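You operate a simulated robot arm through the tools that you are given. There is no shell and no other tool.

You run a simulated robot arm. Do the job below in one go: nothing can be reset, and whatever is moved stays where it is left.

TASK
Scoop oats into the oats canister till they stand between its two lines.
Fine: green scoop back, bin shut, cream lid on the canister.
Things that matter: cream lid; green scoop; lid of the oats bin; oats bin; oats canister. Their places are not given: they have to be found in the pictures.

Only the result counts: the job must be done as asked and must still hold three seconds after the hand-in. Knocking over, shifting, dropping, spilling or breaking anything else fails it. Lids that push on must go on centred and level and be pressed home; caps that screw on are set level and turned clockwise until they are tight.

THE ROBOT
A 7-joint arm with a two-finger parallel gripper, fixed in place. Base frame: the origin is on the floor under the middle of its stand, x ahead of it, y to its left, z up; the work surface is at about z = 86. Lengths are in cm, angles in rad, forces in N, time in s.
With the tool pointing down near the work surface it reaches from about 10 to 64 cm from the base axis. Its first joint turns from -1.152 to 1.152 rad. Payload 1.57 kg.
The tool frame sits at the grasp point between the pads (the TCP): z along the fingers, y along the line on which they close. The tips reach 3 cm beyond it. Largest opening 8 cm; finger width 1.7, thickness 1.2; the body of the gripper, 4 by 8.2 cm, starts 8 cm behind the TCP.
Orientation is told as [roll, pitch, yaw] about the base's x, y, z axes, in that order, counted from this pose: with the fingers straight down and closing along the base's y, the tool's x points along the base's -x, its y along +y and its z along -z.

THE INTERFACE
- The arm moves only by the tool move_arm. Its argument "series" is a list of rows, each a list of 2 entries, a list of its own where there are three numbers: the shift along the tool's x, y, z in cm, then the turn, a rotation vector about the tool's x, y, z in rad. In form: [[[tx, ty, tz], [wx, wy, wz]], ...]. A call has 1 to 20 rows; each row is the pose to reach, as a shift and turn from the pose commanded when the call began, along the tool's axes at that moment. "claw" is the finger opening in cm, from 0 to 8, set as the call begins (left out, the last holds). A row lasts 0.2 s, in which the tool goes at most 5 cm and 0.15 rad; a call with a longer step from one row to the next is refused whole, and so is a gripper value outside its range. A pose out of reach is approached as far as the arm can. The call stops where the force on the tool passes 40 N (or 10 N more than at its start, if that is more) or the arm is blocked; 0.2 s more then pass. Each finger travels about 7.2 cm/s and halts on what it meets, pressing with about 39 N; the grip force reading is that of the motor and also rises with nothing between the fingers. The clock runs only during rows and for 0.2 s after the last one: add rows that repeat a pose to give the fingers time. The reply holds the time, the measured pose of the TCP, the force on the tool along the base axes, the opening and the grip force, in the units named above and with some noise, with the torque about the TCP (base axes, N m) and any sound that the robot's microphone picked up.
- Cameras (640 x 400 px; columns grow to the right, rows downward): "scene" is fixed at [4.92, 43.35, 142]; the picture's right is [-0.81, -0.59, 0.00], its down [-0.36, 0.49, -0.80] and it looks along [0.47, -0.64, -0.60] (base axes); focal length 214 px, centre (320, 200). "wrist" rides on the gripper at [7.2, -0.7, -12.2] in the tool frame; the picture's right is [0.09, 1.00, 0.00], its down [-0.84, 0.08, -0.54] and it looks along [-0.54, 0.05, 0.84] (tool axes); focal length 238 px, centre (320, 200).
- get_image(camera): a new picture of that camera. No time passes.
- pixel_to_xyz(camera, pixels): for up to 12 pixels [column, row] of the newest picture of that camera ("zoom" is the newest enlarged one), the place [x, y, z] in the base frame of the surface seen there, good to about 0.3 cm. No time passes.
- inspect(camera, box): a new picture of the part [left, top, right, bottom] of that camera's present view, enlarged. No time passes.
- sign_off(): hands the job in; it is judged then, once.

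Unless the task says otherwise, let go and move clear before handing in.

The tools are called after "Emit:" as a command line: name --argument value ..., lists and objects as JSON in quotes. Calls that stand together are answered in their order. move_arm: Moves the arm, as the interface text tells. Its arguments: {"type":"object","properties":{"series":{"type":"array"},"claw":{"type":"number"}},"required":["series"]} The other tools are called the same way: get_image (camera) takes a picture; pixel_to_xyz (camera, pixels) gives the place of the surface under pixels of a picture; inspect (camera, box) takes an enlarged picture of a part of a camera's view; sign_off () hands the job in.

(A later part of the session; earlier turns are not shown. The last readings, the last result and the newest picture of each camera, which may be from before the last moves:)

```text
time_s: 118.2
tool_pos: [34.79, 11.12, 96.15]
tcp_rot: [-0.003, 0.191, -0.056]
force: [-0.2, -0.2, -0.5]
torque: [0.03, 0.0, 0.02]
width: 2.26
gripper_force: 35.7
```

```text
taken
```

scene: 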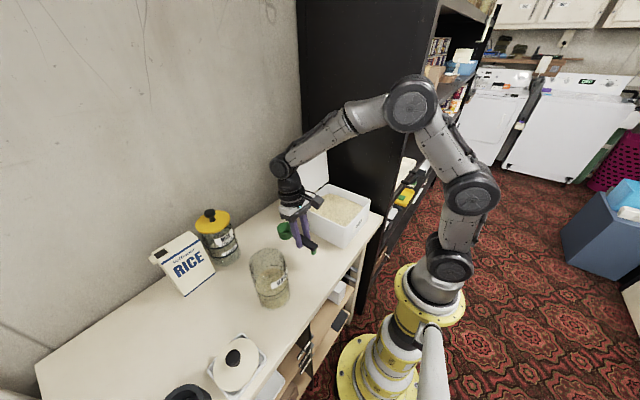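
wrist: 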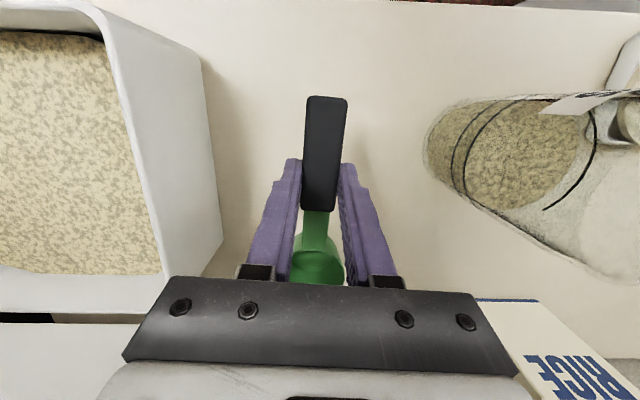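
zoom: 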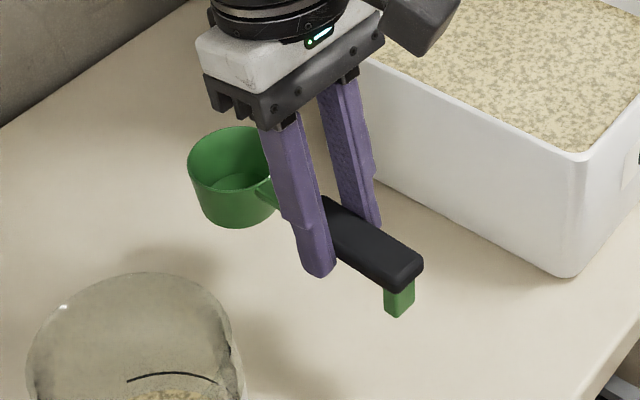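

The scoop is level (handle top 95.2 along its length) and about 0.4 cm short of its original x. I'll shift 0.4 cm and lower to just above the table.

Emit:
move_arm --series '[[[-0.5, -0.05, 1.3], [0, 0, 0]], [[-0.9, -0.1, 2.7], [0, 0, 0]], [[-1.2, -0.13, 4.0], [0, 0, 0]], [[-1.4, -0.13, 5.13], [0, 0, 0]], [[-1.4, -0.13, 5.13], [0, 0, 0]]]' --claw 0.5

Emit:
inspect --camera "scene" --box '[265, 210, 335, 280]'

Emit:
pixel_to_xyz --camera "zoom" --pixels '[[360, 240], [400, 270], [340, 225], [380, 255], [200, 160], [225, 138], [230, 230], [400, 310]]'

```text
time_s: 119.4
tool_pos: [35.23, 10.86, 90.99]
tcp_rot: [-0.002, 0.189, -0.057]
force: [0.2, -0.1, 0.4]
torque: [0.02, 0.03, 0.01]
width: 2.26
gripper_force: 35.2
```

```text
5.71 times, centred on (300, 245) of scene
```

zoom: 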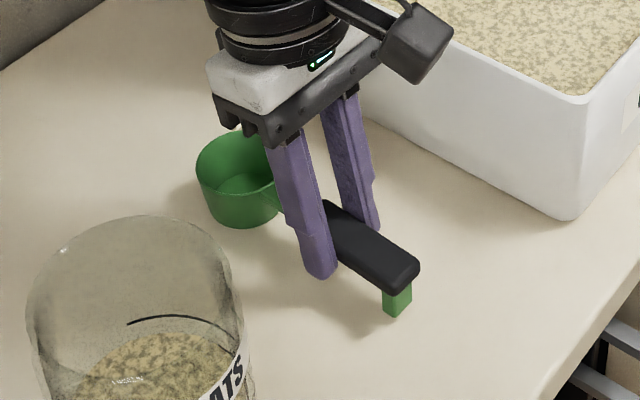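

```text
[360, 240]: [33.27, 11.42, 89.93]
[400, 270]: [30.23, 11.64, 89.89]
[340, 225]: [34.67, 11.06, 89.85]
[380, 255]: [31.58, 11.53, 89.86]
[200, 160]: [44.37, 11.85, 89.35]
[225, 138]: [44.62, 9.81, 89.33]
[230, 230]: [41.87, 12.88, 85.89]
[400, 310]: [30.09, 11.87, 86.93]
```

The handle top is at 89.9 against 89.55 at rest, so about 0.3 cm is left. I'll creep down and watch for contact.

Emit:
move_arm --series '[[[-0.02, 0, 0.1], [0, 0, 0]], [[-0.04, 0, 0.2], [0, 0, 0]], [[-0.06, 0, 0.3], [0, 0, 0]], [[-0.06, 0, 0.3], [0, 0, 0]]]' --claw 0.5

Emit:
inspect --camera "scene" --box '[265, 210, 335, 280]'

Emit:
pixel_to_xyz --camera "zoom" --pixels '[[360, 240], [400, 270], [340, 225], [380, 255], [200, 160], [225, 138], [215, 200], [400, 310]]'

```text
time_s: 120.4
tool_pos: [35.27, 10.83, 90.56]
tcp_rot: [-0.003, 0.19, -0.056]
force: [-0.7, -0.3, 1.1]
torque: [0.0, -0.13, -0.04]
width: 2.3
gripper_force: 35.1
```

```text
5.71 times, centred on (300, 245) of scene
```

zoom: 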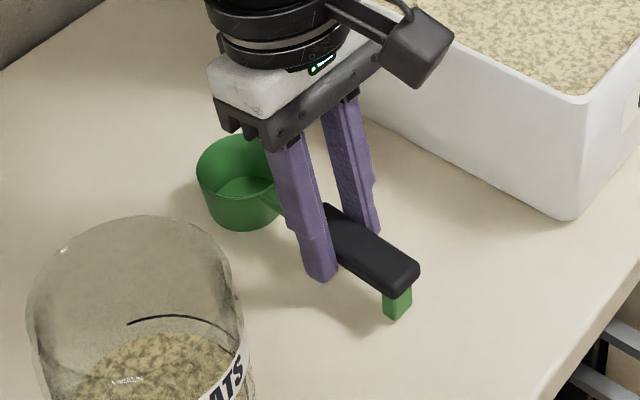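

```text
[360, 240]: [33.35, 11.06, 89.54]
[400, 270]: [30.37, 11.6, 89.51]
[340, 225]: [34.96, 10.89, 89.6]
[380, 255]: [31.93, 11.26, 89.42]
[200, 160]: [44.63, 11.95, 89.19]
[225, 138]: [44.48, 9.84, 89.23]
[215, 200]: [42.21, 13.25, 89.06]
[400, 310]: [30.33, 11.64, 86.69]
```

The handle top is at 89.5 with light contact torque, so the scoop is down. I'll open the fingers and let it settle.

Emit:
move_arm --series '[[[0, 0, 0], [0, 0, 0]], [[0, 0, 0], [0, 0, 0]], [[0, 0, 0], [0, 0, 0]], [[0, 0, 0], [0, 0, 0]]]' --claw 4.2

Emit:
inspect --camera "scene" --box '[265, 210, 335, 280]'

Emit:
get_image --camera "wrist"

```text
time_s: 121.4
tool_pos: [35.17, 10.79, 90.62]
tcp_rot: [-0.003, 0.191, -0.056]
force: [0.2, -0.4, -0.5]
torque: [-0.02, -0.02, -0.01]
width: 4.21
gripper_force: 0.0
```

```text
5.71 times, centred on (300, 245) of scene
```

zoom: 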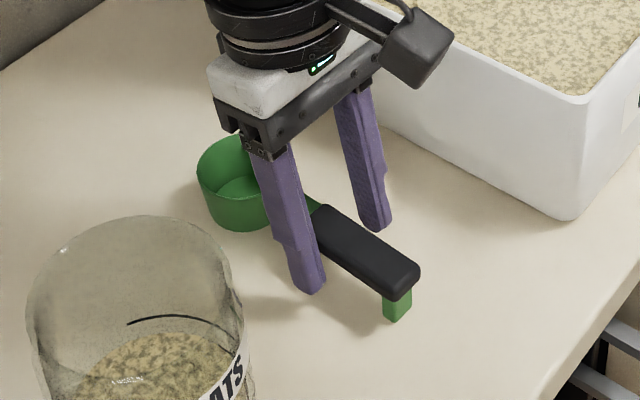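

```text
taken
```

wrist: 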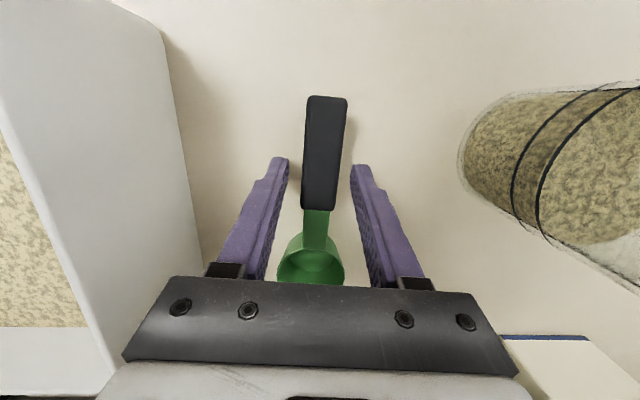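

The scoop is released, resting level in its place. I'll rise straight up and straighten the tool.

Emit:
move_arm --series '[[[0.283, 0, -1.473], [0, 0, 0]], [[0.756, 0, -3.928], [0, 0, 0]], [[1.322, 0, -6.874], [0, -0.06, 0]], [[1.889, 0, -9.82], [0, -0.125, 0]], [[2.456, 0, -12.77], [0, -0.19, 0]], [[2.456, 0, -12.77], [0, -0.19, 0]]]' --claw 4.2

Emit:
get_image --camera "wrist"

Emit:
get_image --camera "scene"

```text
time_s: 122.8
tool_pos: [35.21, 10.89, 103.75]
tcp_rot: [-0.001, -0.001, -0.055]
force: [0.7, -0.4, -0.1]
torque: [-0.01, 0.01, 0.02]
width: 4.18
gripper_force: 0.1
```

```text
taken
```

wrist: 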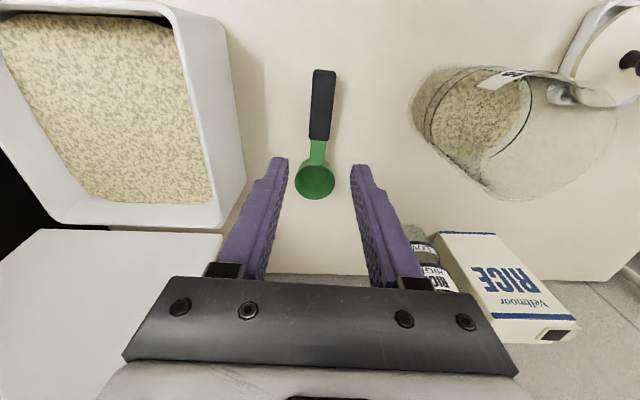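

```text
taken
```

scene: 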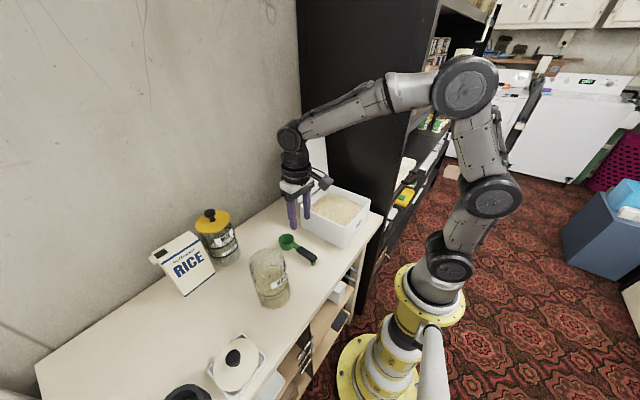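

The scoop is back exactly where it started (bowl at scene (287, 242), handle end at (313, 262)). Next I'll swing around to approach the open bin lid's bar from above, the way I left it.

Emit:
move_arm --series '[[[-1.0, -0.04, -2.2], [0, 0, 0.138]], [[-2.2, -0.09, -4.4], [0, 0, 0.276]], [[-3.6, -0.13, -6.6], [0, 0, 0.413]], [[-5.2, -0.18, -8.8], [0, 0, 0.551]], [[-7.0, -0.22, -10.8], [0, 0, 0.689]], [[-8.8, -0.26, -12.6], [0, 0, 0.827]], [[-10.6, -0.31, -14.0], [0, 0, 0.965]], [[-12.4, -0.35, -15.2], [0, 0, 1.103]], [[-14.2, -0.4, -16.0], [0, 0, 1.24]], [[-15.6, -0.44, -16.15], [0, 0, 1.378]], [[-16.65, -0.485, -16.15], [0, 0, 1.516]], [[-16.65, -0.485, -16.15], [0, 0, 1.516]]]' --claw 4

Emit:
get_image --camera "wrist"

Emit:
get_image --camera "scene"

```text
time_s: 125.4
tool_pos: [51.8, 9.46, 119.72]
tcp_rot: [-0.001, -0.001, -1.575]
force: [0.5, 0.0, -0.1]
torque: [0.0, -0.01, -0.02]
width: 4.01
gripper_force: 0.0
```

```text
taken
```

wrist: 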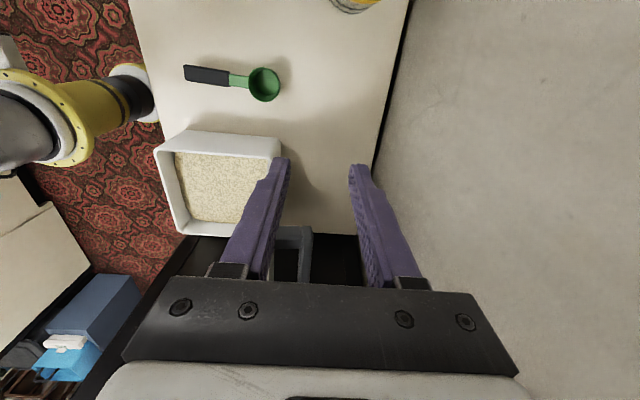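

```text
taken
```

scene: 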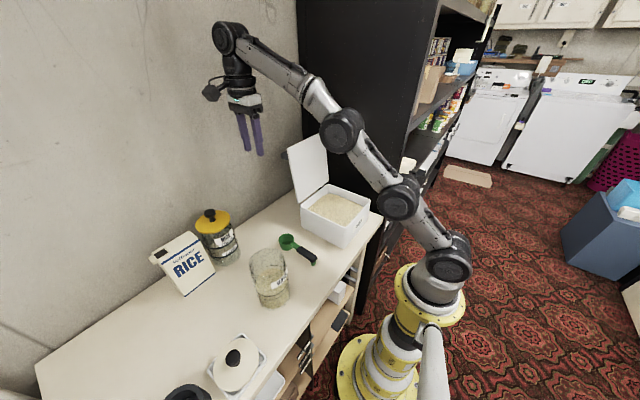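

The arm is behind and above the lid's side, with the bar visible at wrist (295, 245). I'll slide to -y over the bar at this height.

Emit:
move_arm --series '[[[-4, 0, -0.2], [0, 0, 0]], [[-8, 0, -0.2], [0, 0, 0]], [[-12, 0, -0.2], [0, 0, 0]], [[-15, 0, -0.2], [0, 0, 0]], [[-17.3, 0, -0.2], [0, 0, 0]], [[-17.3, 0, -0.2], [0, 0, 0]]]' --claw 4

Emit:
get_image --camera "wrist"

Emit:
pixel_to_xyz --camera "wrist" --pixels '[[320, 100], [325, 60], [312, 150], [318, 180], [262, 100], [258, 60], [255, 30], [330, 100], [310, 100]]'

```text
time_s: 126.8
tool_pos: [51.74, -7.86, 120.0]
tcp_rot: [0.001, -0.003, -1.57]
force: [0.0, -0.8, -0.6]
torque: [0.06, 0.04, -0.01]
width: 3.99
gripper_force: 0.1
```

```text
taken
```

wrist: 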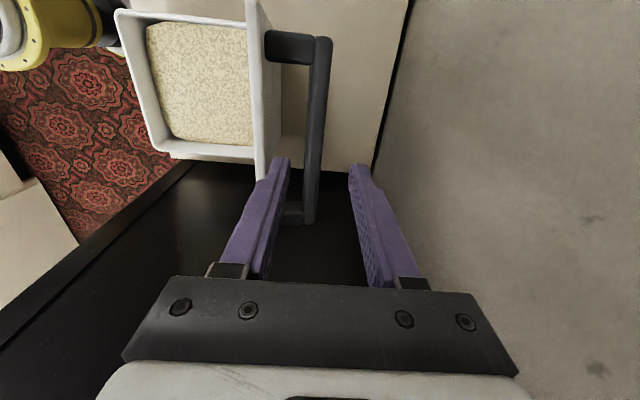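

```text
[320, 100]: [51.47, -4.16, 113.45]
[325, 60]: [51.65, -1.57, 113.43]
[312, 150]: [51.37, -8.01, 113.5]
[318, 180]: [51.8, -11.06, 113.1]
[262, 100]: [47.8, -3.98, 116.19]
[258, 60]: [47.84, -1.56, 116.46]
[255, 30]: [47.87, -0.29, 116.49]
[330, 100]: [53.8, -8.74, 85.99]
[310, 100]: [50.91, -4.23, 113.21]
```

The bar's top is at x≈51.4, z 113.4 and the lid edge at x 47.9, so the gap fits the finger at TCP x≈51.95. I'll lower so the fingers straddle the bar.

Emit:
move_arm --series '[[[0, 0.2, 1.5], [0, 0, 0]], [[0, 0.2, 3.0], [0, 0, 0]], [[0, 0.2, 4.5], [0, 0, 0]], [[0, 0.2, 6.0], [0, 0, 0]], [[0, 0.2, 7.5], [0, 0, 0]], [[0, 0.2, 7.5], [0, 0, 0]]]' --claw 4

Emit:
get_image --camera "wrist"

Emit:
inspect --camera "scene" --box '[240, 60, 400, 260]'

```text
time_s: 128.2
tool_pos: [52.05, -7.83, 112.52]
tcp_rot: [0.0, -0.002, -1.571]
force: [0.7, -0.6, 0.5]
torque: [-0.02, 0.0, 0.0]
width: 3.98
gripper_force: 0.1
```

```text
taken
```

wrist: 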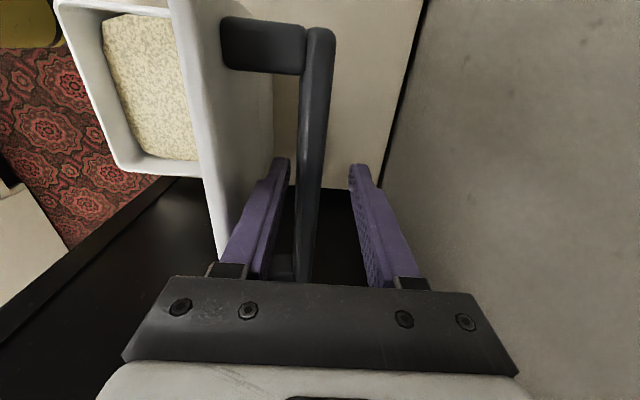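

```text
2.00 times, centred on (320, 160) of scene
```

zoom: 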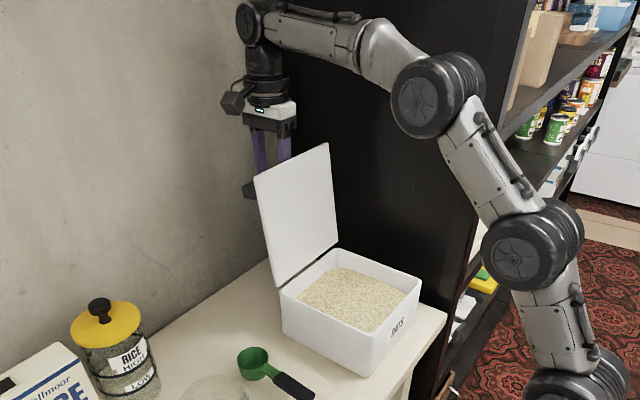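

The bar sits between the fingers. I'll centre on it and narrow the opening slightly so the lid can't swing freely between them.

Emit:
move_arm --series '[[[0, -0.4, -0.35], [0, 0, 0]], [[0, -0.8, -0.7], [0, 0, 0]], [[0, -0.8, -0.7], [0, 0, 0]]]' --claw 4

Emit:
move_arm --series '[[[0, 0, 0], [0, 0, 0]], [[0, 0, 0], [0, 0, 0]]]' --claw 3.2

Emit:
get_image --camera "wrist"

```text
time_s: 129.0
tool_pos: [51.33, -7.8, 113.17]
tcp_rot: [-0.002, -0.001, -1.571]
force: [0.8, -0.5, -0.6]
torque: [0.0, 0.04, 0.04]
width: 3.94
gripper_force: 0.0
```

```text
time_s: 129.6
tool_pos: [51.18, -7.9, 113.2]
tcp_rot: [-0.001, -0.002, -1.572]
force: [-0.4, -1.1, -1.1]
torque: [-0.01, -0.01, 0.01]
width: 3.2
gripper_force: 0.1
```

```text
taken
```

wrist: 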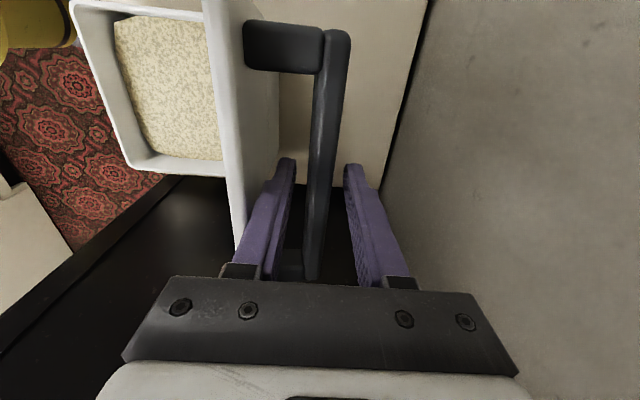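

The fingers now hold the bar loosely. I'll pull the lid forward over its balance point and follow it down, turning the tool with it.

Emit:
move_arm --series '[[[0, -0.77, -0.27], [0, 0, 0]], [[0, -1.53, -0.51], [0, 0, 0]], [[0, -2.33, -0.7], [0, 0, 0]], [[0, -3.14, -0.87], [0, 0, 0]], [[0, -3.96, -0.98], [0, 0, 0]], [[0, -4.78, -1.06], [0, 0, 0]], [[0, -5.62, -1.08], [0, 0, 0]], [[0, -6.47, -1.08], [-0.048, 0, 0]], [[0, -7.33, -1.02], [-0.098, 0, 0]], [[0, -8.19, -0.93], [-0.148, 0, 0]], [[0, -9.04, -0.79], [-0.198, 0, 0]], [[0, -9.89, -0.62], [-0.248, 0, 0]], [[0, -10.72, -0.39], [-0.298, 0, 0]], [[0, -11.54, -0.12], [-0.348, 0, 0]], [[0, -12.35, 0.19], [-0.398, 0, 0]], [[0, -13.15, 0.53], [-0.448, 0, 0]], [[0, -13.92, 0.92], [-0.498, 0, 0]], [[0, -14.68, 1.34], [-0.548, 0, 0]]]' --claw 3.2

Emit:
get_image --camera "wrist"

Emit:
get_image --camera "scene"

```text
time_s: 133.4
tool_pos: [36.43, -7.81, 111.95]
tcp_rot: [0.549, 0.001, -1.571]
force: [-0.5, 0.8, -0.6]
torque: [0.01, -0.01, 0.03]
width: 3.19
gripper_force: 0.0
```

```text
taken
```

wrist: 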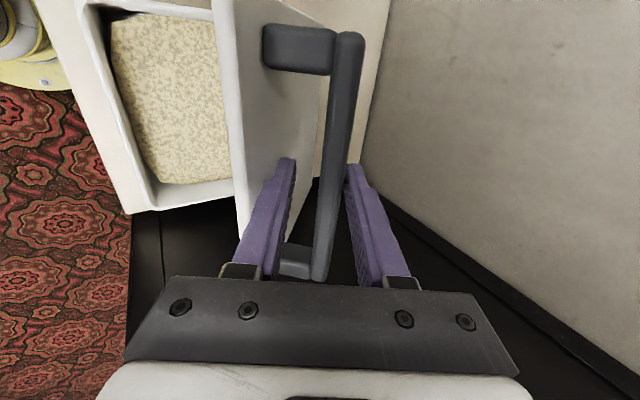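

```text
taken
```

scene: 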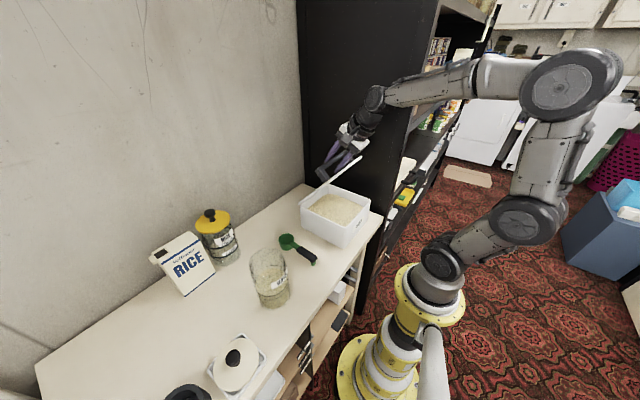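

The lid is following at about 45°, held by hinge friction. I'll continue the arc down to nearly closed.

Emit:
move_arm --series '[[[0, -0.86, 0.02], [-0.05, 0, 0]], [[0, -1.716, 0.066], [-0.1, 0, 0]], [[0, -2.57, 0.17], [-0.15, 0, 0]], [[0, -3.427, 0.298], [-0.2, 0, 0]], [[0, -4.27, 0.49], [-0.25, 0, 0]], [[0, -5.104, 0.704], [-0.3, 0, 0]], [[0, -5.93, 0.98], [-0.35, 0, 0]], [[0, -6.742, 1.275], [-0.4, 0, 0]], [[0, -7.53, 1.63], [-0.45, 0, 0]], [[0, -8.303, 2.009], [-0.5, 0, 0]], [[0, -9.06, 2.44], [-0.55, 0, 0]], [[0, -9.791, 2.893], [-0.6, 0, 0]], [[0, -10.3, 3.26], [-0.64, 0, 0]], [[0, -10.819, 3.636], [-0.673, 0, 0]]]' --claw 3.2

Emit:
get_image --camera "wrist"

Emit:
inspect --camera "scene" --box '[290, 140, 460, 270]'

```text
time_s: 136.4
tool_pos: [29.1, -7.8, 103.14]
tcp_rot: [1.221, 0.0, -1.571]
force: [-0.6, 0.1, 0.7]
torque: [0.0, 0.01, -0.02]
width: 3.18
gripper_force: 0.0
```

```text
taken
```

wrist: 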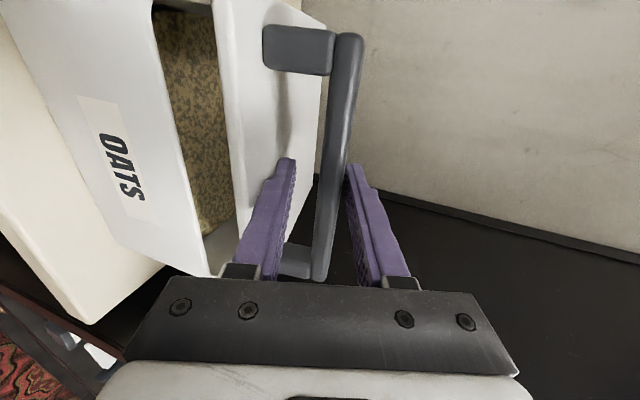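

```text
3.08 times, centred on (375, 205) of scene
```

zoom: 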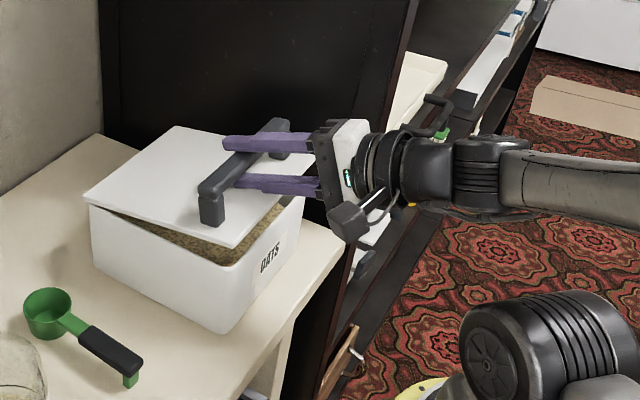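

Hinge friction still holds the lid open by about 3 cm at the front. I'll retract the fingers slightly, keep turning with the lid and press the bar down with the upper finger until it closes.

Emit:
move_arm --series '[[[0, -0.2, -0.4], [-0.02, 0, 0]], [[0, -0.8, -0.5], [-0.045, 0, 0]], [[0, -1.4, -0.55], [-0.07, 0, 0]], [[0, -2.0, -0.58], [-0.095, 0, 0]], [[0, -2.5, -0.58], [-0.115, 0, 0]], [[0, -2.85, -0.58], [-0.127, 0, 0]], [[0, -2.85, -0.58], [-0.127, 0, 0]]]' --claw 3.2

Emit:
get_image --camera "wrist"

Emit:
inspect --camera "scene" --box '[290, 140, 460, 270]'

```text
time_s: 138.0
tool_pos: [27.6, -7.8, 100.64]
tcp_rot: [1.348, -0.001, -1.572]
force: [0.6, -0.2, 0.0]
torque: [0.0, -0.03, 0.0]
width: 3.28
gripper_force: 0.6
```

```text
taken
```

wrist: 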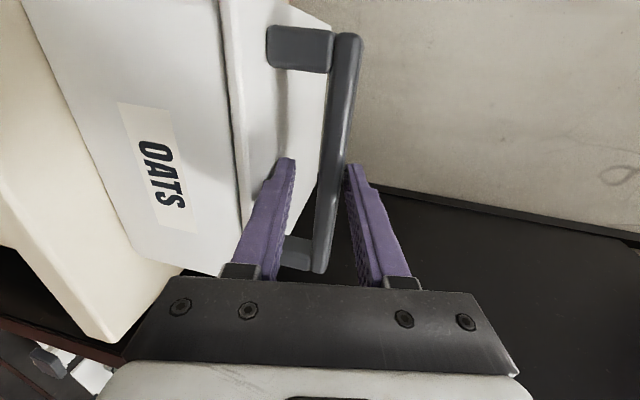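

```text
3.08 times, centred on (375, 205) of scene
```

zoom: 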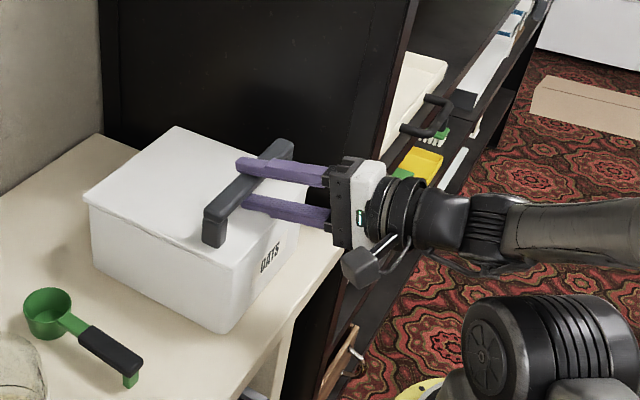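

The lid looks shut. I'll measure its height at the front edge and bar against the original closed values (97.0 and 101.6).

Emit:
get_image --camera "scene"

Emit:
pixel_to_xyz --camera "scene" --pixels '[[330, 200], [338, 222], [345, 220], [305, 205], [325, 190], [320, 210], [350, 215], [342, 207]]'

Emit:
pixel_to_xyz --camera "wrist" --pixels '[[250, 100], [270, 120], [240, 60], [345, 100], [350, 60], [300, 45]]'

Emit:
inspect --camera "scene" --box '[305, 190, 375, 260]'

```text
taken
```

scene: 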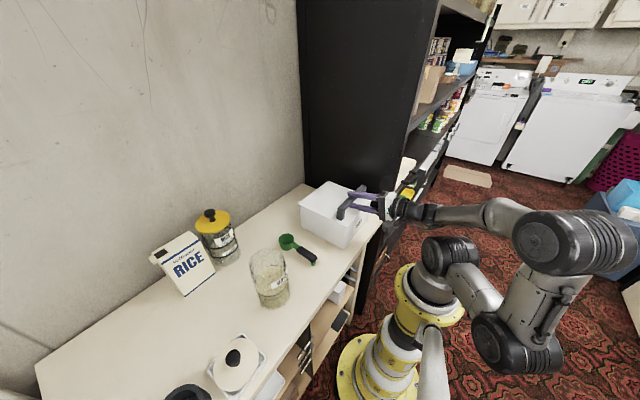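

```text
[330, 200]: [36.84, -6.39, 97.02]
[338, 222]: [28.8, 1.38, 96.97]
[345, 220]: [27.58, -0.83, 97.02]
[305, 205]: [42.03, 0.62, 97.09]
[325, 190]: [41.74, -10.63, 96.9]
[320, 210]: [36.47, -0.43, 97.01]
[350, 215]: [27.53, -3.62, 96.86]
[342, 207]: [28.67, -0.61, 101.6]
```

```text
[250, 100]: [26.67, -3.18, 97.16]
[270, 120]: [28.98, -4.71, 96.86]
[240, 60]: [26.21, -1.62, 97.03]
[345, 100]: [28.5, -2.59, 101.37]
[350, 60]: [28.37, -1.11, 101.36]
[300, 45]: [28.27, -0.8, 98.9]
```

```text
5.71 times, centred on (340, 225) of scene
```

zoom: 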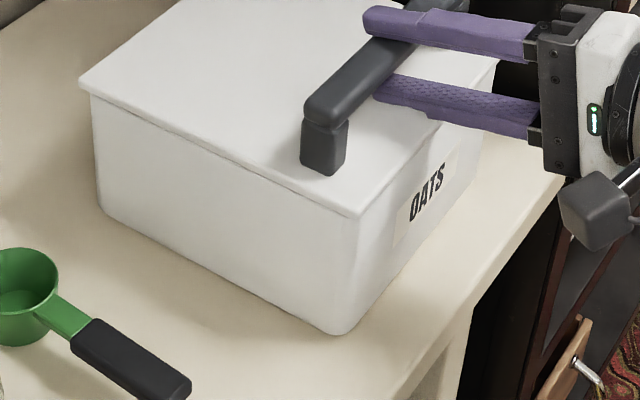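

The lid is fully shut: flat at z 97.0 with the bar top at 101.5. I'll centre the fingers, open them, and slide back out from under the bar.

Emit:
move_arm --series '[[[0, 0.25, -0.15], [0, 0, 0]], [[0, 0.5, -0.3], [0, 0, 0]], [[0, 0.5, -0.3], [0, 0, 0]]]' --claw 3.2

Emit:
move_arm --series '[[[0, 0.5, -0.13], [0.06, 0, 0]], [[0, 0.986, -0.264], [0.127, 0, 0]], [[0, 1.1, -1.2], [0.127, 0, 0]], [[0, 1.23, -2.2], [0.127, 0, 0]], [[0, 1.356, -3.2], [0.127, 0, 0]], [[0, 1.356, -3.2], [0.127, 0, 0]]]' --claw 4

Emit:
get_image --camera "wrist"

Emit:
inspect --camera "scene" --box '[290, 140, 460, 270]'

```text
time_s: 138.8
tool_pos: [27.44, -7.78, 101.27]
tcp_rot: [1.347, -0.003, -1.571]
force: [-0.6, -0.6, 0.8]
torque: [0.02, -0.03, 0.02]
width: 3.21
gripper_force: 0.1
```

```text
time_s: 140.2
tool_pos: [24.7, -7.86, 103.25]
tcp_rot: [1.219, -0.001, -1.571]
force: [0.2, 0.2, -0.8]
torque: [0.01, 0.0, 0.01]
width: 3.97
gripper_force: 0.0
```

```text
taken
```

wrist: 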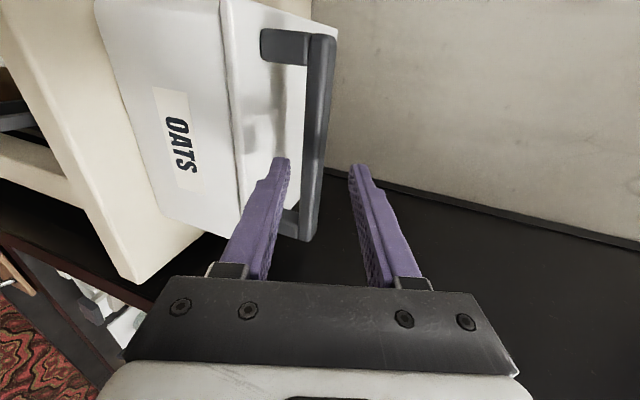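

```text
3.08 times, centred on (375, 205) of scene
```

zoom: 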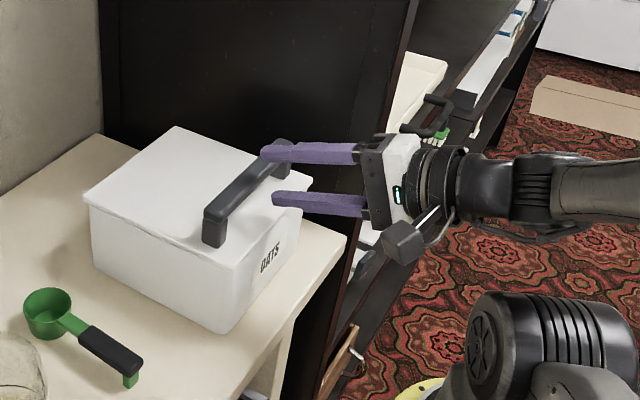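

The fingers are fully clear of the bar. I'll rise and turn the tool back to vertical, then go for the cream lid.

Emit:
move_arm --series '[[[0, 2.82, -1.03], [0, 0, 0]], [[0, 5.63, -2.06], [0, 0, 0]], [[0, 6.92, -2.02], [0.1356, 0, 0]], [[0, 8.2, -1.98], [0.271, 0, 0]], [[0, 9.49, -1.95], [0.407, 0, 0]], [[0, 10.77, -1.91], [0.542, 0, 0]], [[0, 12.06, -1.87], [0.678, 0, 0]], [[0, 13.35, -1.83], [0.813, 0, 0]], [[0, 14.63, -1.8], [0.949, 0, 0]], [[0, 15.92, -1.76], [1.085, 0, 0]], [[0, 17.2, -1.72], [1.22, 0, 0]], [[0, 17.2, -1.72], [1.22, 0, 0]]]' --claw 4

Emit:
get_image --camera "scene"

```text
time_s: 142.8
tool_pos: [28.86, -7.87, 120.03]
tcp_rot: [-0.004, -0.002, -1.574]
force: [0.2, 0.3, -0.7]
torque: [-0.04, 0.0, -0.02]
width: 4.0
gripper_force: 0.0
```

```text
taken
```

scene: 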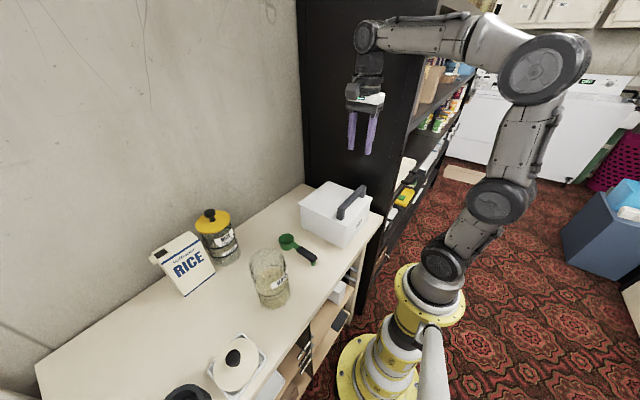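

The bin is shut, the scoop is back and the canister stands upright. I'll move over to the cream lid at about (27.3, 41.5) for a close look.

Emit:
move_arm --series '[[[2.5, 0, 0], [0, 0, -0.12]], [[6.5, 0, 0], [0, 0, -0.25]], [[10.5, 0, 0], [0, 0, -0.38]], [[14.5, 0, 0], [0, 0, -0.51]], [[18.5, 0, 0], [0, 0, -0.64]], [[22.5, -0.3, 0], [0, 0, -0.77]], [[26.5, -0.5, 0], [0, 0, -0.9]], [[30.5, -0.7, 1], [0, 0, -1.03]], [[34.5, -0.9, 2], [0, 0, -1.16]], [[38.5, -1.1, 3.5], [0, 0, -1.29]], [[42.5, -1.3, 5], [0, 0, -1.42]], [[46.0, -1.5, 6.5], [0, 0, -1.52]], [[49.0, -1.5, 8], [0, 0, -1.57]], [[49.0, -1.5, 8], [0, 0, -1.57]]]' --claw 6

Emit:
get_image --camera "wrist"

Emit:
get_image --camera "scene"

```text
time_s: 145.8
tool_pos: [27.52, 41.21, 111.99]
tcp_rot: [-0.003, 0.001, 0.001]
force: [-0.3, 0.0, -0.3]
torque: [0.01, -0.01, -0.04]
width: 5.97
gripper_force: 0.0
```

```text
taken
```

wrist: 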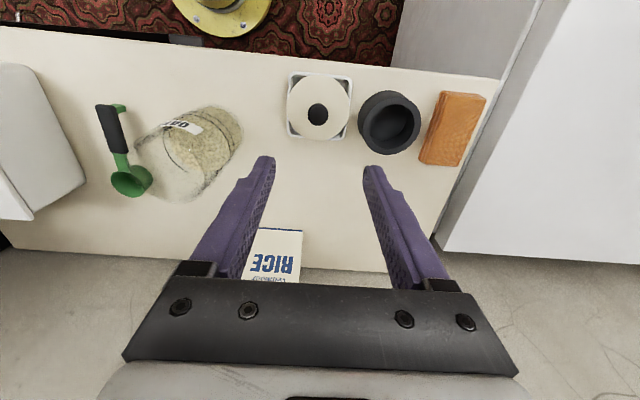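

```text
taken
```

scene: 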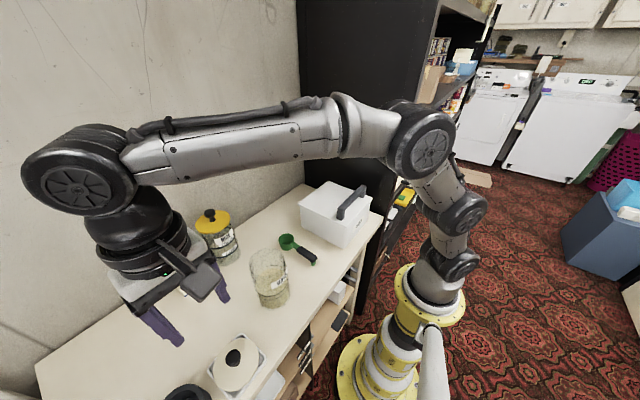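

The lid is in view at wrist (318, 105) with its black knob at (317, 113), sitting in a square tray next to a dark bowl. I'll enlarge it and measure.

Emit:
inspect --camera "wrist" --box '[270, 60, 430, 170]'

Emit:
pixel_to_xyz --camera "wrist" --pixels '[[318, 113], [308, 115], [327, 113], [317, 104], [317, 122], [318, 82], [295, 105], [343, 105], [318, 134], [300, 90], [335, 90], [335, 125]]'

Emit:
inspect --camera "scene" --box '[200, 325, 275, 400]'

```text
3.64 times, centred on (350, 115) of wrist
```

zoom: 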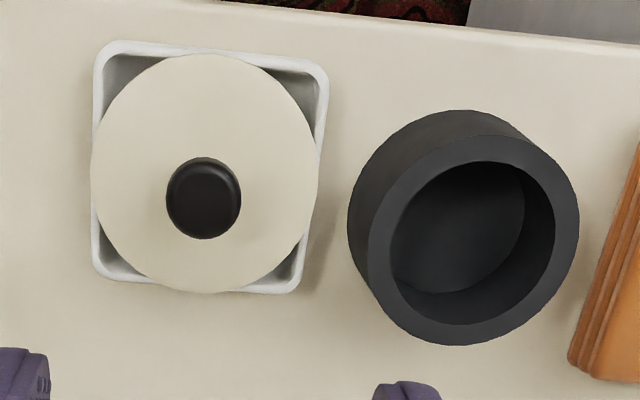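

```text
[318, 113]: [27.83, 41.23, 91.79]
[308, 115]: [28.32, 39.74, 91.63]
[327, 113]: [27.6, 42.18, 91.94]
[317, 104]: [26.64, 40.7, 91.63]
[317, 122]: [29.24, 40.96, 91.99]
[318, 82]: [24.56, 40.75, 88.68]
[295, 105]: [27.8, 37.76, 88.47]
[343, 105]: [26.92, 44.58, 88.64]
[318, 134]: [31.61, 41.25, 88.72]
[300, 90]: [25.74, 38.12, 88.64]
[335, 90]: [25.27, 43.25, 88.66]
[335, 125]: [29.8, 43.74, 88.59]
```

```text
5.33 times, centred on (238, 362) of scene
```

zoom: 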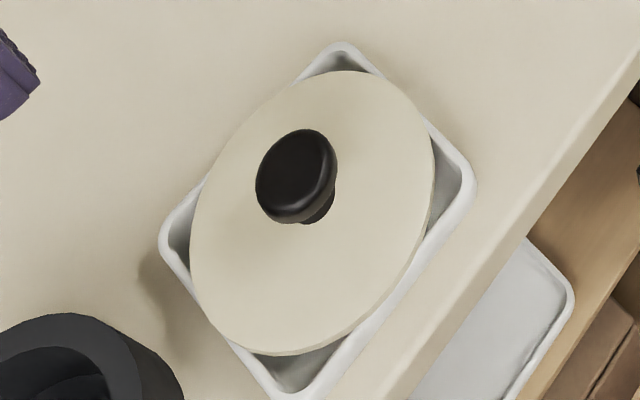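

The lid plate is level at z≈88.6, about 8.9 cm across and centred near (28.0, 41.1). Its knob is about 2.8 cm wide with its top at z 91.8. I'll descend partway over the knob and re-measure.

Emit:
move_arm --series '[[[-0.1, 0, 4], [0, 0, 0]], [[-0.3, -0.1, 8], [0, 0, 0]], [[-0.43, -0.13, 12], [0, 0, 0]], [[-0.43, -0.13, 13], [0, 0, 0]], [[-0.43, -0.13, 13], [0, 0, 0]]]' --claw 5

Emit:
get_image --camera "wrist"

Emit:
inspect --camera "wrist" --box '[230, 70, 410, 200]'

```text
time_s: 147.0
tool_pos: [27.86, 41.03, 98.79]
tcp_rot: [-0.002, 0.0, -0.002]
force: [0.4, -0.1, 0.2]
torque: [-0.04, 0.03, 0.02]
width: 4.96
gripper_force: 0.0
```

```text
taken
```

wrist: 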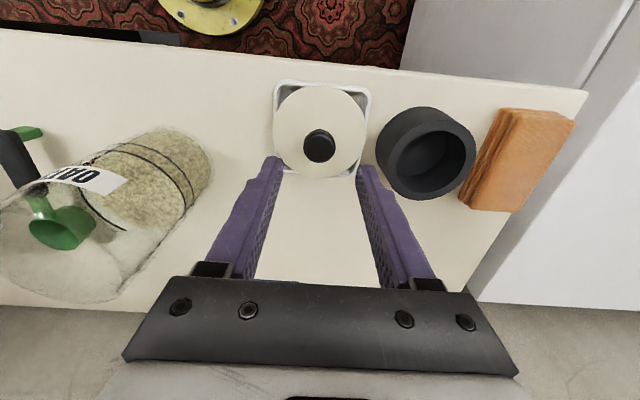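

```text
3.08 times, centred on (320, 135) of wrist
```

zoom: 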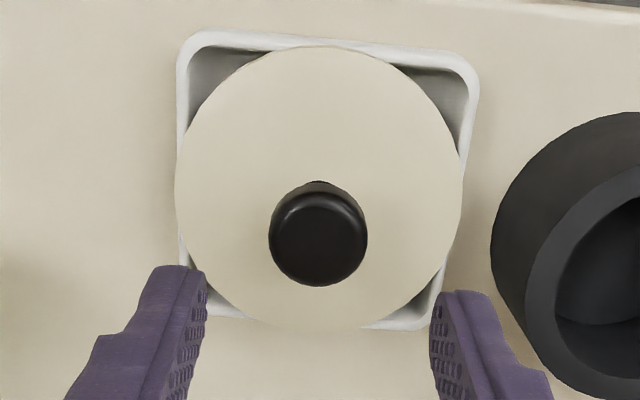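

Emit:
pixel_to_xyz --camera "zoom" --pixels '[[318, 240], [272, 240], [364, 240], [318, 195], [318, 282], [178, 190], [460, 190], [318, 50], [318, 325], [250, 120], [400, 120], [400, 280]]'

```text
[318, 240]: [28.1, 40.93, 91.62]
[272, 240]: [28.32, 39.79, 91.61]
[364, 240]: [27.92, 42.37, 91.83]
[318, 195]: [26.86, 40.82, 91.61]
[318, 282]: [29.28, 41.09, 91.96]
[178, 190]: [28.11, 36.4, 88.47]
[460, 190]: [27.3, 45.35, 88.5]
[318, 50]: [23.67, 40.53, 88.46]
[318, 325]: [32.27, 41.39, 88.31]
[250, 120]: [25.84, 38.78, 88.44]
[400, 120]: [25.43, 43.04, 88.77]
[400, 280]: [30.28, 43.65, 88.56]
```

The knob centre is (28.05, 41.05) and the lid centre (27.97, 40.9), so the fingers are lined up. I'll descend to z≈92.3, leaving the tips about 0.7 cm above the plate.

Emit:
move_arm --series '[[[-0.1, 0, 2], [0, 0, 0]], [[-0.2, 0, 4], [0, 0, 0]], [[-0.2, 0, 5.5], [0, 0, 0]], [[-0.2, 0, 6.5], [0, 0, 0]], [[-0.2, 0, 6.5], [0, 0, 0]]]' --claw 5

Emit:
inspect --camera "wrist" --box '[200, 60, 440, 240]'

Emit:
inspect --camera "scene" --box '[180, 300, 290, 400]'

```text
time_s: 148.2
tool_pos: [28.05, 40.95, 92.43]
tcp_rot: [-0.004, 0.002, 0.0]
force: [-0.2, 0.4, 0.4]
torque: [-0.02, 0.0, 0.01]
width: 4.98
gripper_force: 0.1
```

```text
2.22 times, centred on (320, 150) of wrist
```

zoom: 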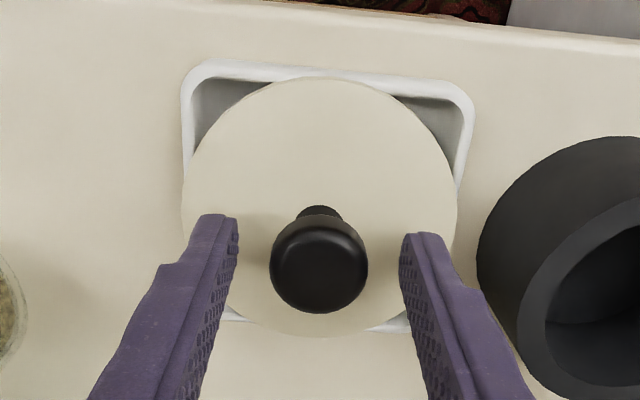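

```text
4.00 times, centred on (235, 350) of scene
```

zoom: 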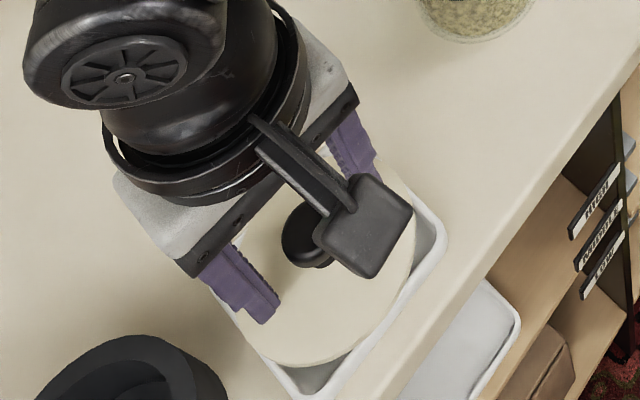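

The fingers are either side of the knob and well centred. I'll close on it.

Emit:
move_arm --series '[[[0, 0.05, 0], [0, 0, 0]], [[0, 0.05, 0], [0, 0, 0]], [[0, 0.05, 0], [0, 0, 0]], [[0, 0.05, 0], [0, 0, 0]], [[0, 0.05, 0], [0, 0, 0]]]' --claw 1

Emit:
inspect --camera "wrist" --box '[200, 60, 440, 240]'

```text
time_s: 149.4
tool_pos: [28.04, 41.06, 92.37]
tcp_rot: [-0.002, 0.0, -0.002]
force: [0.4, 0.2, 0.1]
torque: [0.04, 0.01, 0.04]
width: 2.62
gripper_force: 37.2
```

```text
2.22 times, centred on (320, 150) of wrist
```

zoom: 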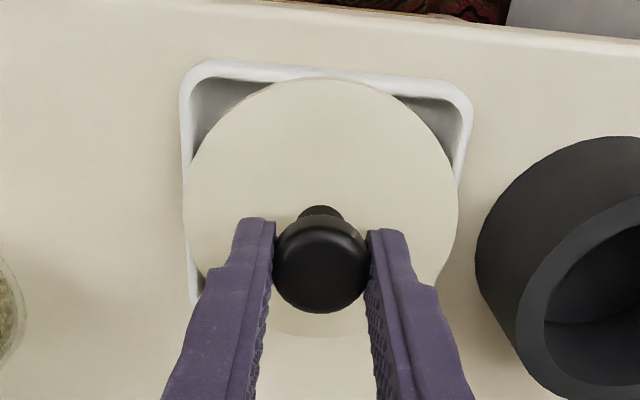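

The knob is held at width 2.62 with 37 N. I'll lift gently and check that the lid comes up level and the tray stays behind.

Emit:
move_arm --series '[[[0, 0, -0.5], [0, 0, 0]], [[0, 0, -1.2], [0, 0, 0]], [[0, 0, -2.5], [0, 0, 0]], [[0, 0, -4.5], [0, 0, 0]], [[0, 0, -7.5], [0, 0, 0]], [[0, 0, -11], [0, 0, 0]], [[0, 0, -15], [0, 0, 0]], [[0, 0, -18], [0, 0, 0]], [[0, 0, -20], [0, 0, 0]], [[0, 0, -20], [0, 0, 0]]]' --claw 1

Emit:
get_image --camera "wrist"

Emit:
get_image --camera "scene"

```text
time_s: 151.6
tool_pos: [28.08, 41.11, 112.42]
tcp_rot: [-0.001, 0.0, 0.0]
force: [0.9, -0.9, -0.5]
torque: [0.0, 0.04, 0.0]
width: 2.65
gripper_force: 37.3
```

```text
taken
```

wrist: 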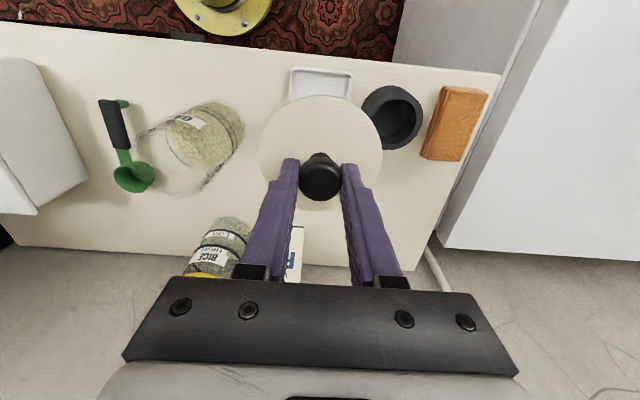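

```text
taken
```

scene: 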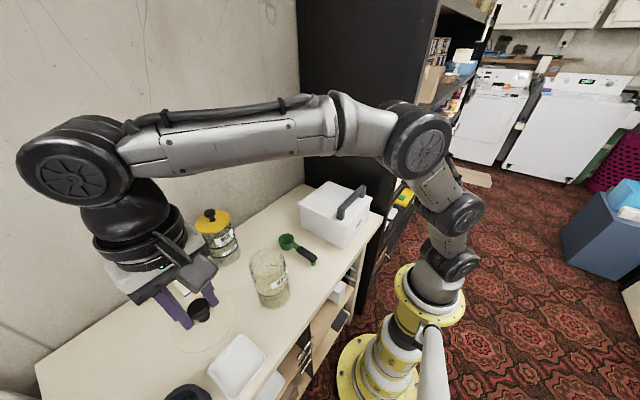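

The lid is up and the tray stayed put. I'll measure the lid's levelness and its offset from the tool.

Emit:
inspect --camera "wrist" --box '[240, 80, 400, 220]'

Emit:
pixel_to_xyz --camera "wrist" --pixels '[[320, 98], [262, 150], [380, 150], [275, 118], [367, 118], [270, 190], [310, 207], [372, 185], [290, 140], [350, 140], [320, 120], [320, 180]]'

Emit:
pixel_to_xyz --camera "scene" --pixels '[[225, 300], [215, 330], [190, 345], [230, 320], [205, 340], [200, 308], [222, 340], [238, 310]]'

Emit:
inspect --camera "scene" --box '[150, 270, 270, 370]'

```text
2.86 times, centred on (320, 150) of wrist
```

zoom: 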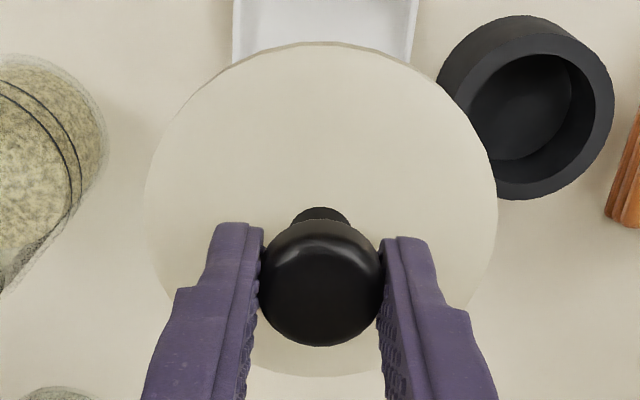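

```text
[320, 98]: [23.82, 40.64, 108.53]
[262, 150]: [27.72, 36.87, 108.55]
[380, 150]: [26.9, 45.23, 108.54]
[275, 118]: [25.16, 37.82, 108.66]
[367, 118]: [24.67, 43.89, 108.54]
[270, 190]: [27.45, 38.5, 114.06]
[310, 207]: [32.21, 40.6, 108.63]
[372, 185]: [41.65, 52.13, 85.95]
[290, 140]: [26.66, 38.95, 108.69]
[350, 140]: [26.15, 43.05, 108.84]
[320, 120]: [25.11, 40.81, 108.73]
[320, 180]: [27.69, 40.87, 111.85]
```

```text
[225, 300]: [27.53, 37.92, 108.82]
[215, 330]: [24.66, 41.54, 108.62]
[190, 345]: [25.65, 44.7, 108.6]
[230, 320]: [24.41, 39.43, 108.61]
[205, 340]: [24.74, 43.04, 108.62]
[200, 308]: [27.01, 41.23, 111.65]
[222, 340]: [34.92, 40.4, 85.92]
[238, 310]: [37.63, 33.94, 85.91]
```

```text
4.00 times, centred on (210, 320) of scene
```

zoom: 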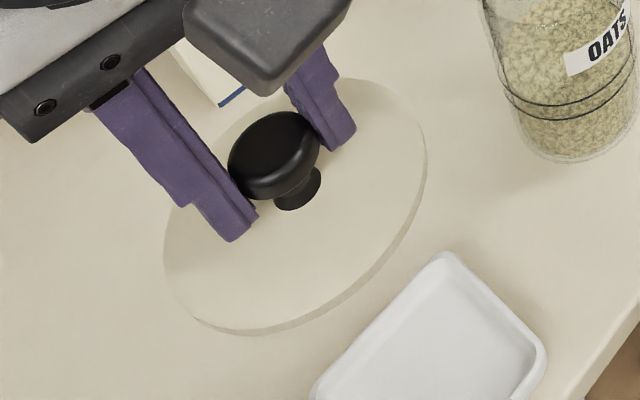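

The lid is level (z 108.5–108.7 all round) and centred on the tool within 0.1 cm. Now I need the canister's exact centre, so I'll zoom in on it from both cameras.

Emit:
inspect --camera "scene" --box '[245, 240, 295, 310]'

Emit:
pixel_to_xyz --camera "scene" --pixels '[[270, 283], [265, 283], [260, 283], [256, 283], [275, 276], [280, 276], [284, 276], [268, 270], [272, 268], [265, 292], [268, 295], [272, 293]]'

Emit:
inspect --camera "wrist" --box '[130, 90, 260, 210]'

```text
5.71 times, centred on (270, 275) of scene
```

zoom: 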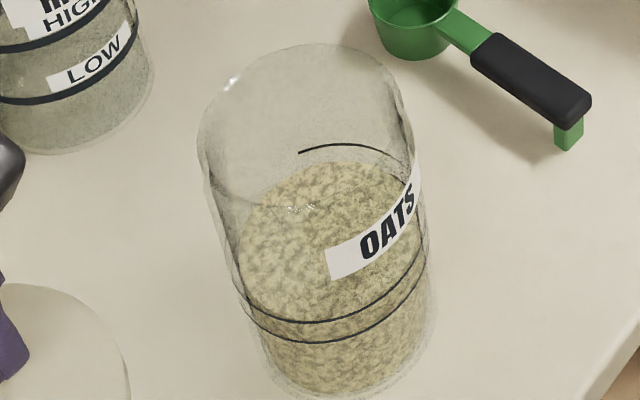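

```text
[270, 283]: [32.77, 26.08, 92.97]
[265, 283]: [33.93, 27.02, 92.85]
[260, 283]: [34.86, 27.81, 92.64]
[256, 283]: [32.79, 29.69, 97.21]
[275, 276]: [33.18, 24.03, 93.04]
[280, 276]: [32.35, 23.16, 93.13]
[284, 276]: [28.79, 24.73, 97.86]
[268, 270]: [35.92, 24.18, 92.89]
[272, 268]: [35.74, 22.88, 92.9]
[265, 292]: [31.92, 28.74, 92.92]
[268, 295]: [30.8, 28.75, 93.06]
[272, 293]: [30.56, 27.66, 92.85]
```

```text
3.33 times, centred on (195, 150) of wrist
```

zoom: 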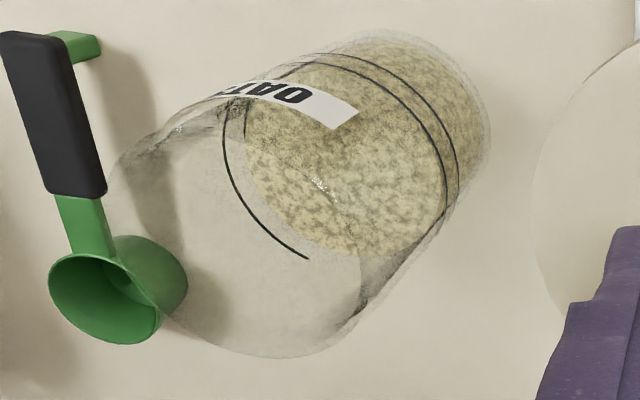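

The oats surface gives reference points, but I want the rim outline itself. I'll enlarge the canister's rim in the wrist view.

Emit:
inspect --camera "wrist" --box '[125, 120, 245, 205]'

Emit:
inspect --camera "wrist" --box '[170, 90, 260, 160]'

```text
4.71 times, centred on (185, 162) of wrist
```

zoom: 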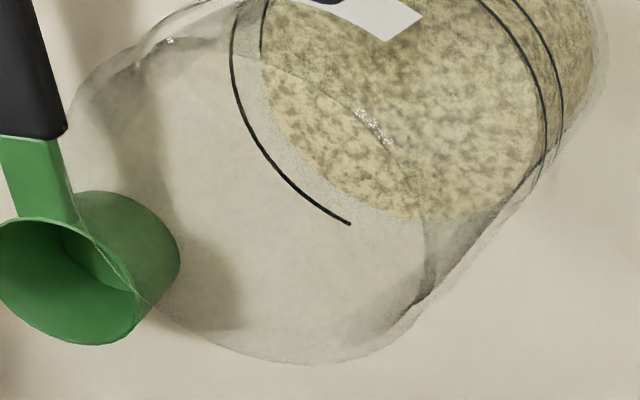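

```text
5.71 times, centred on (215, 125) of wrist
```

zoom: 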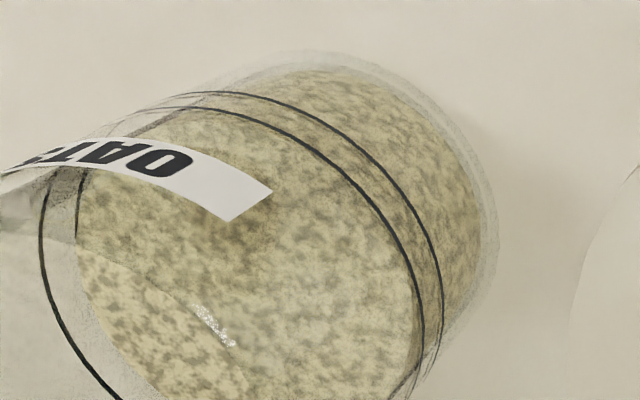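

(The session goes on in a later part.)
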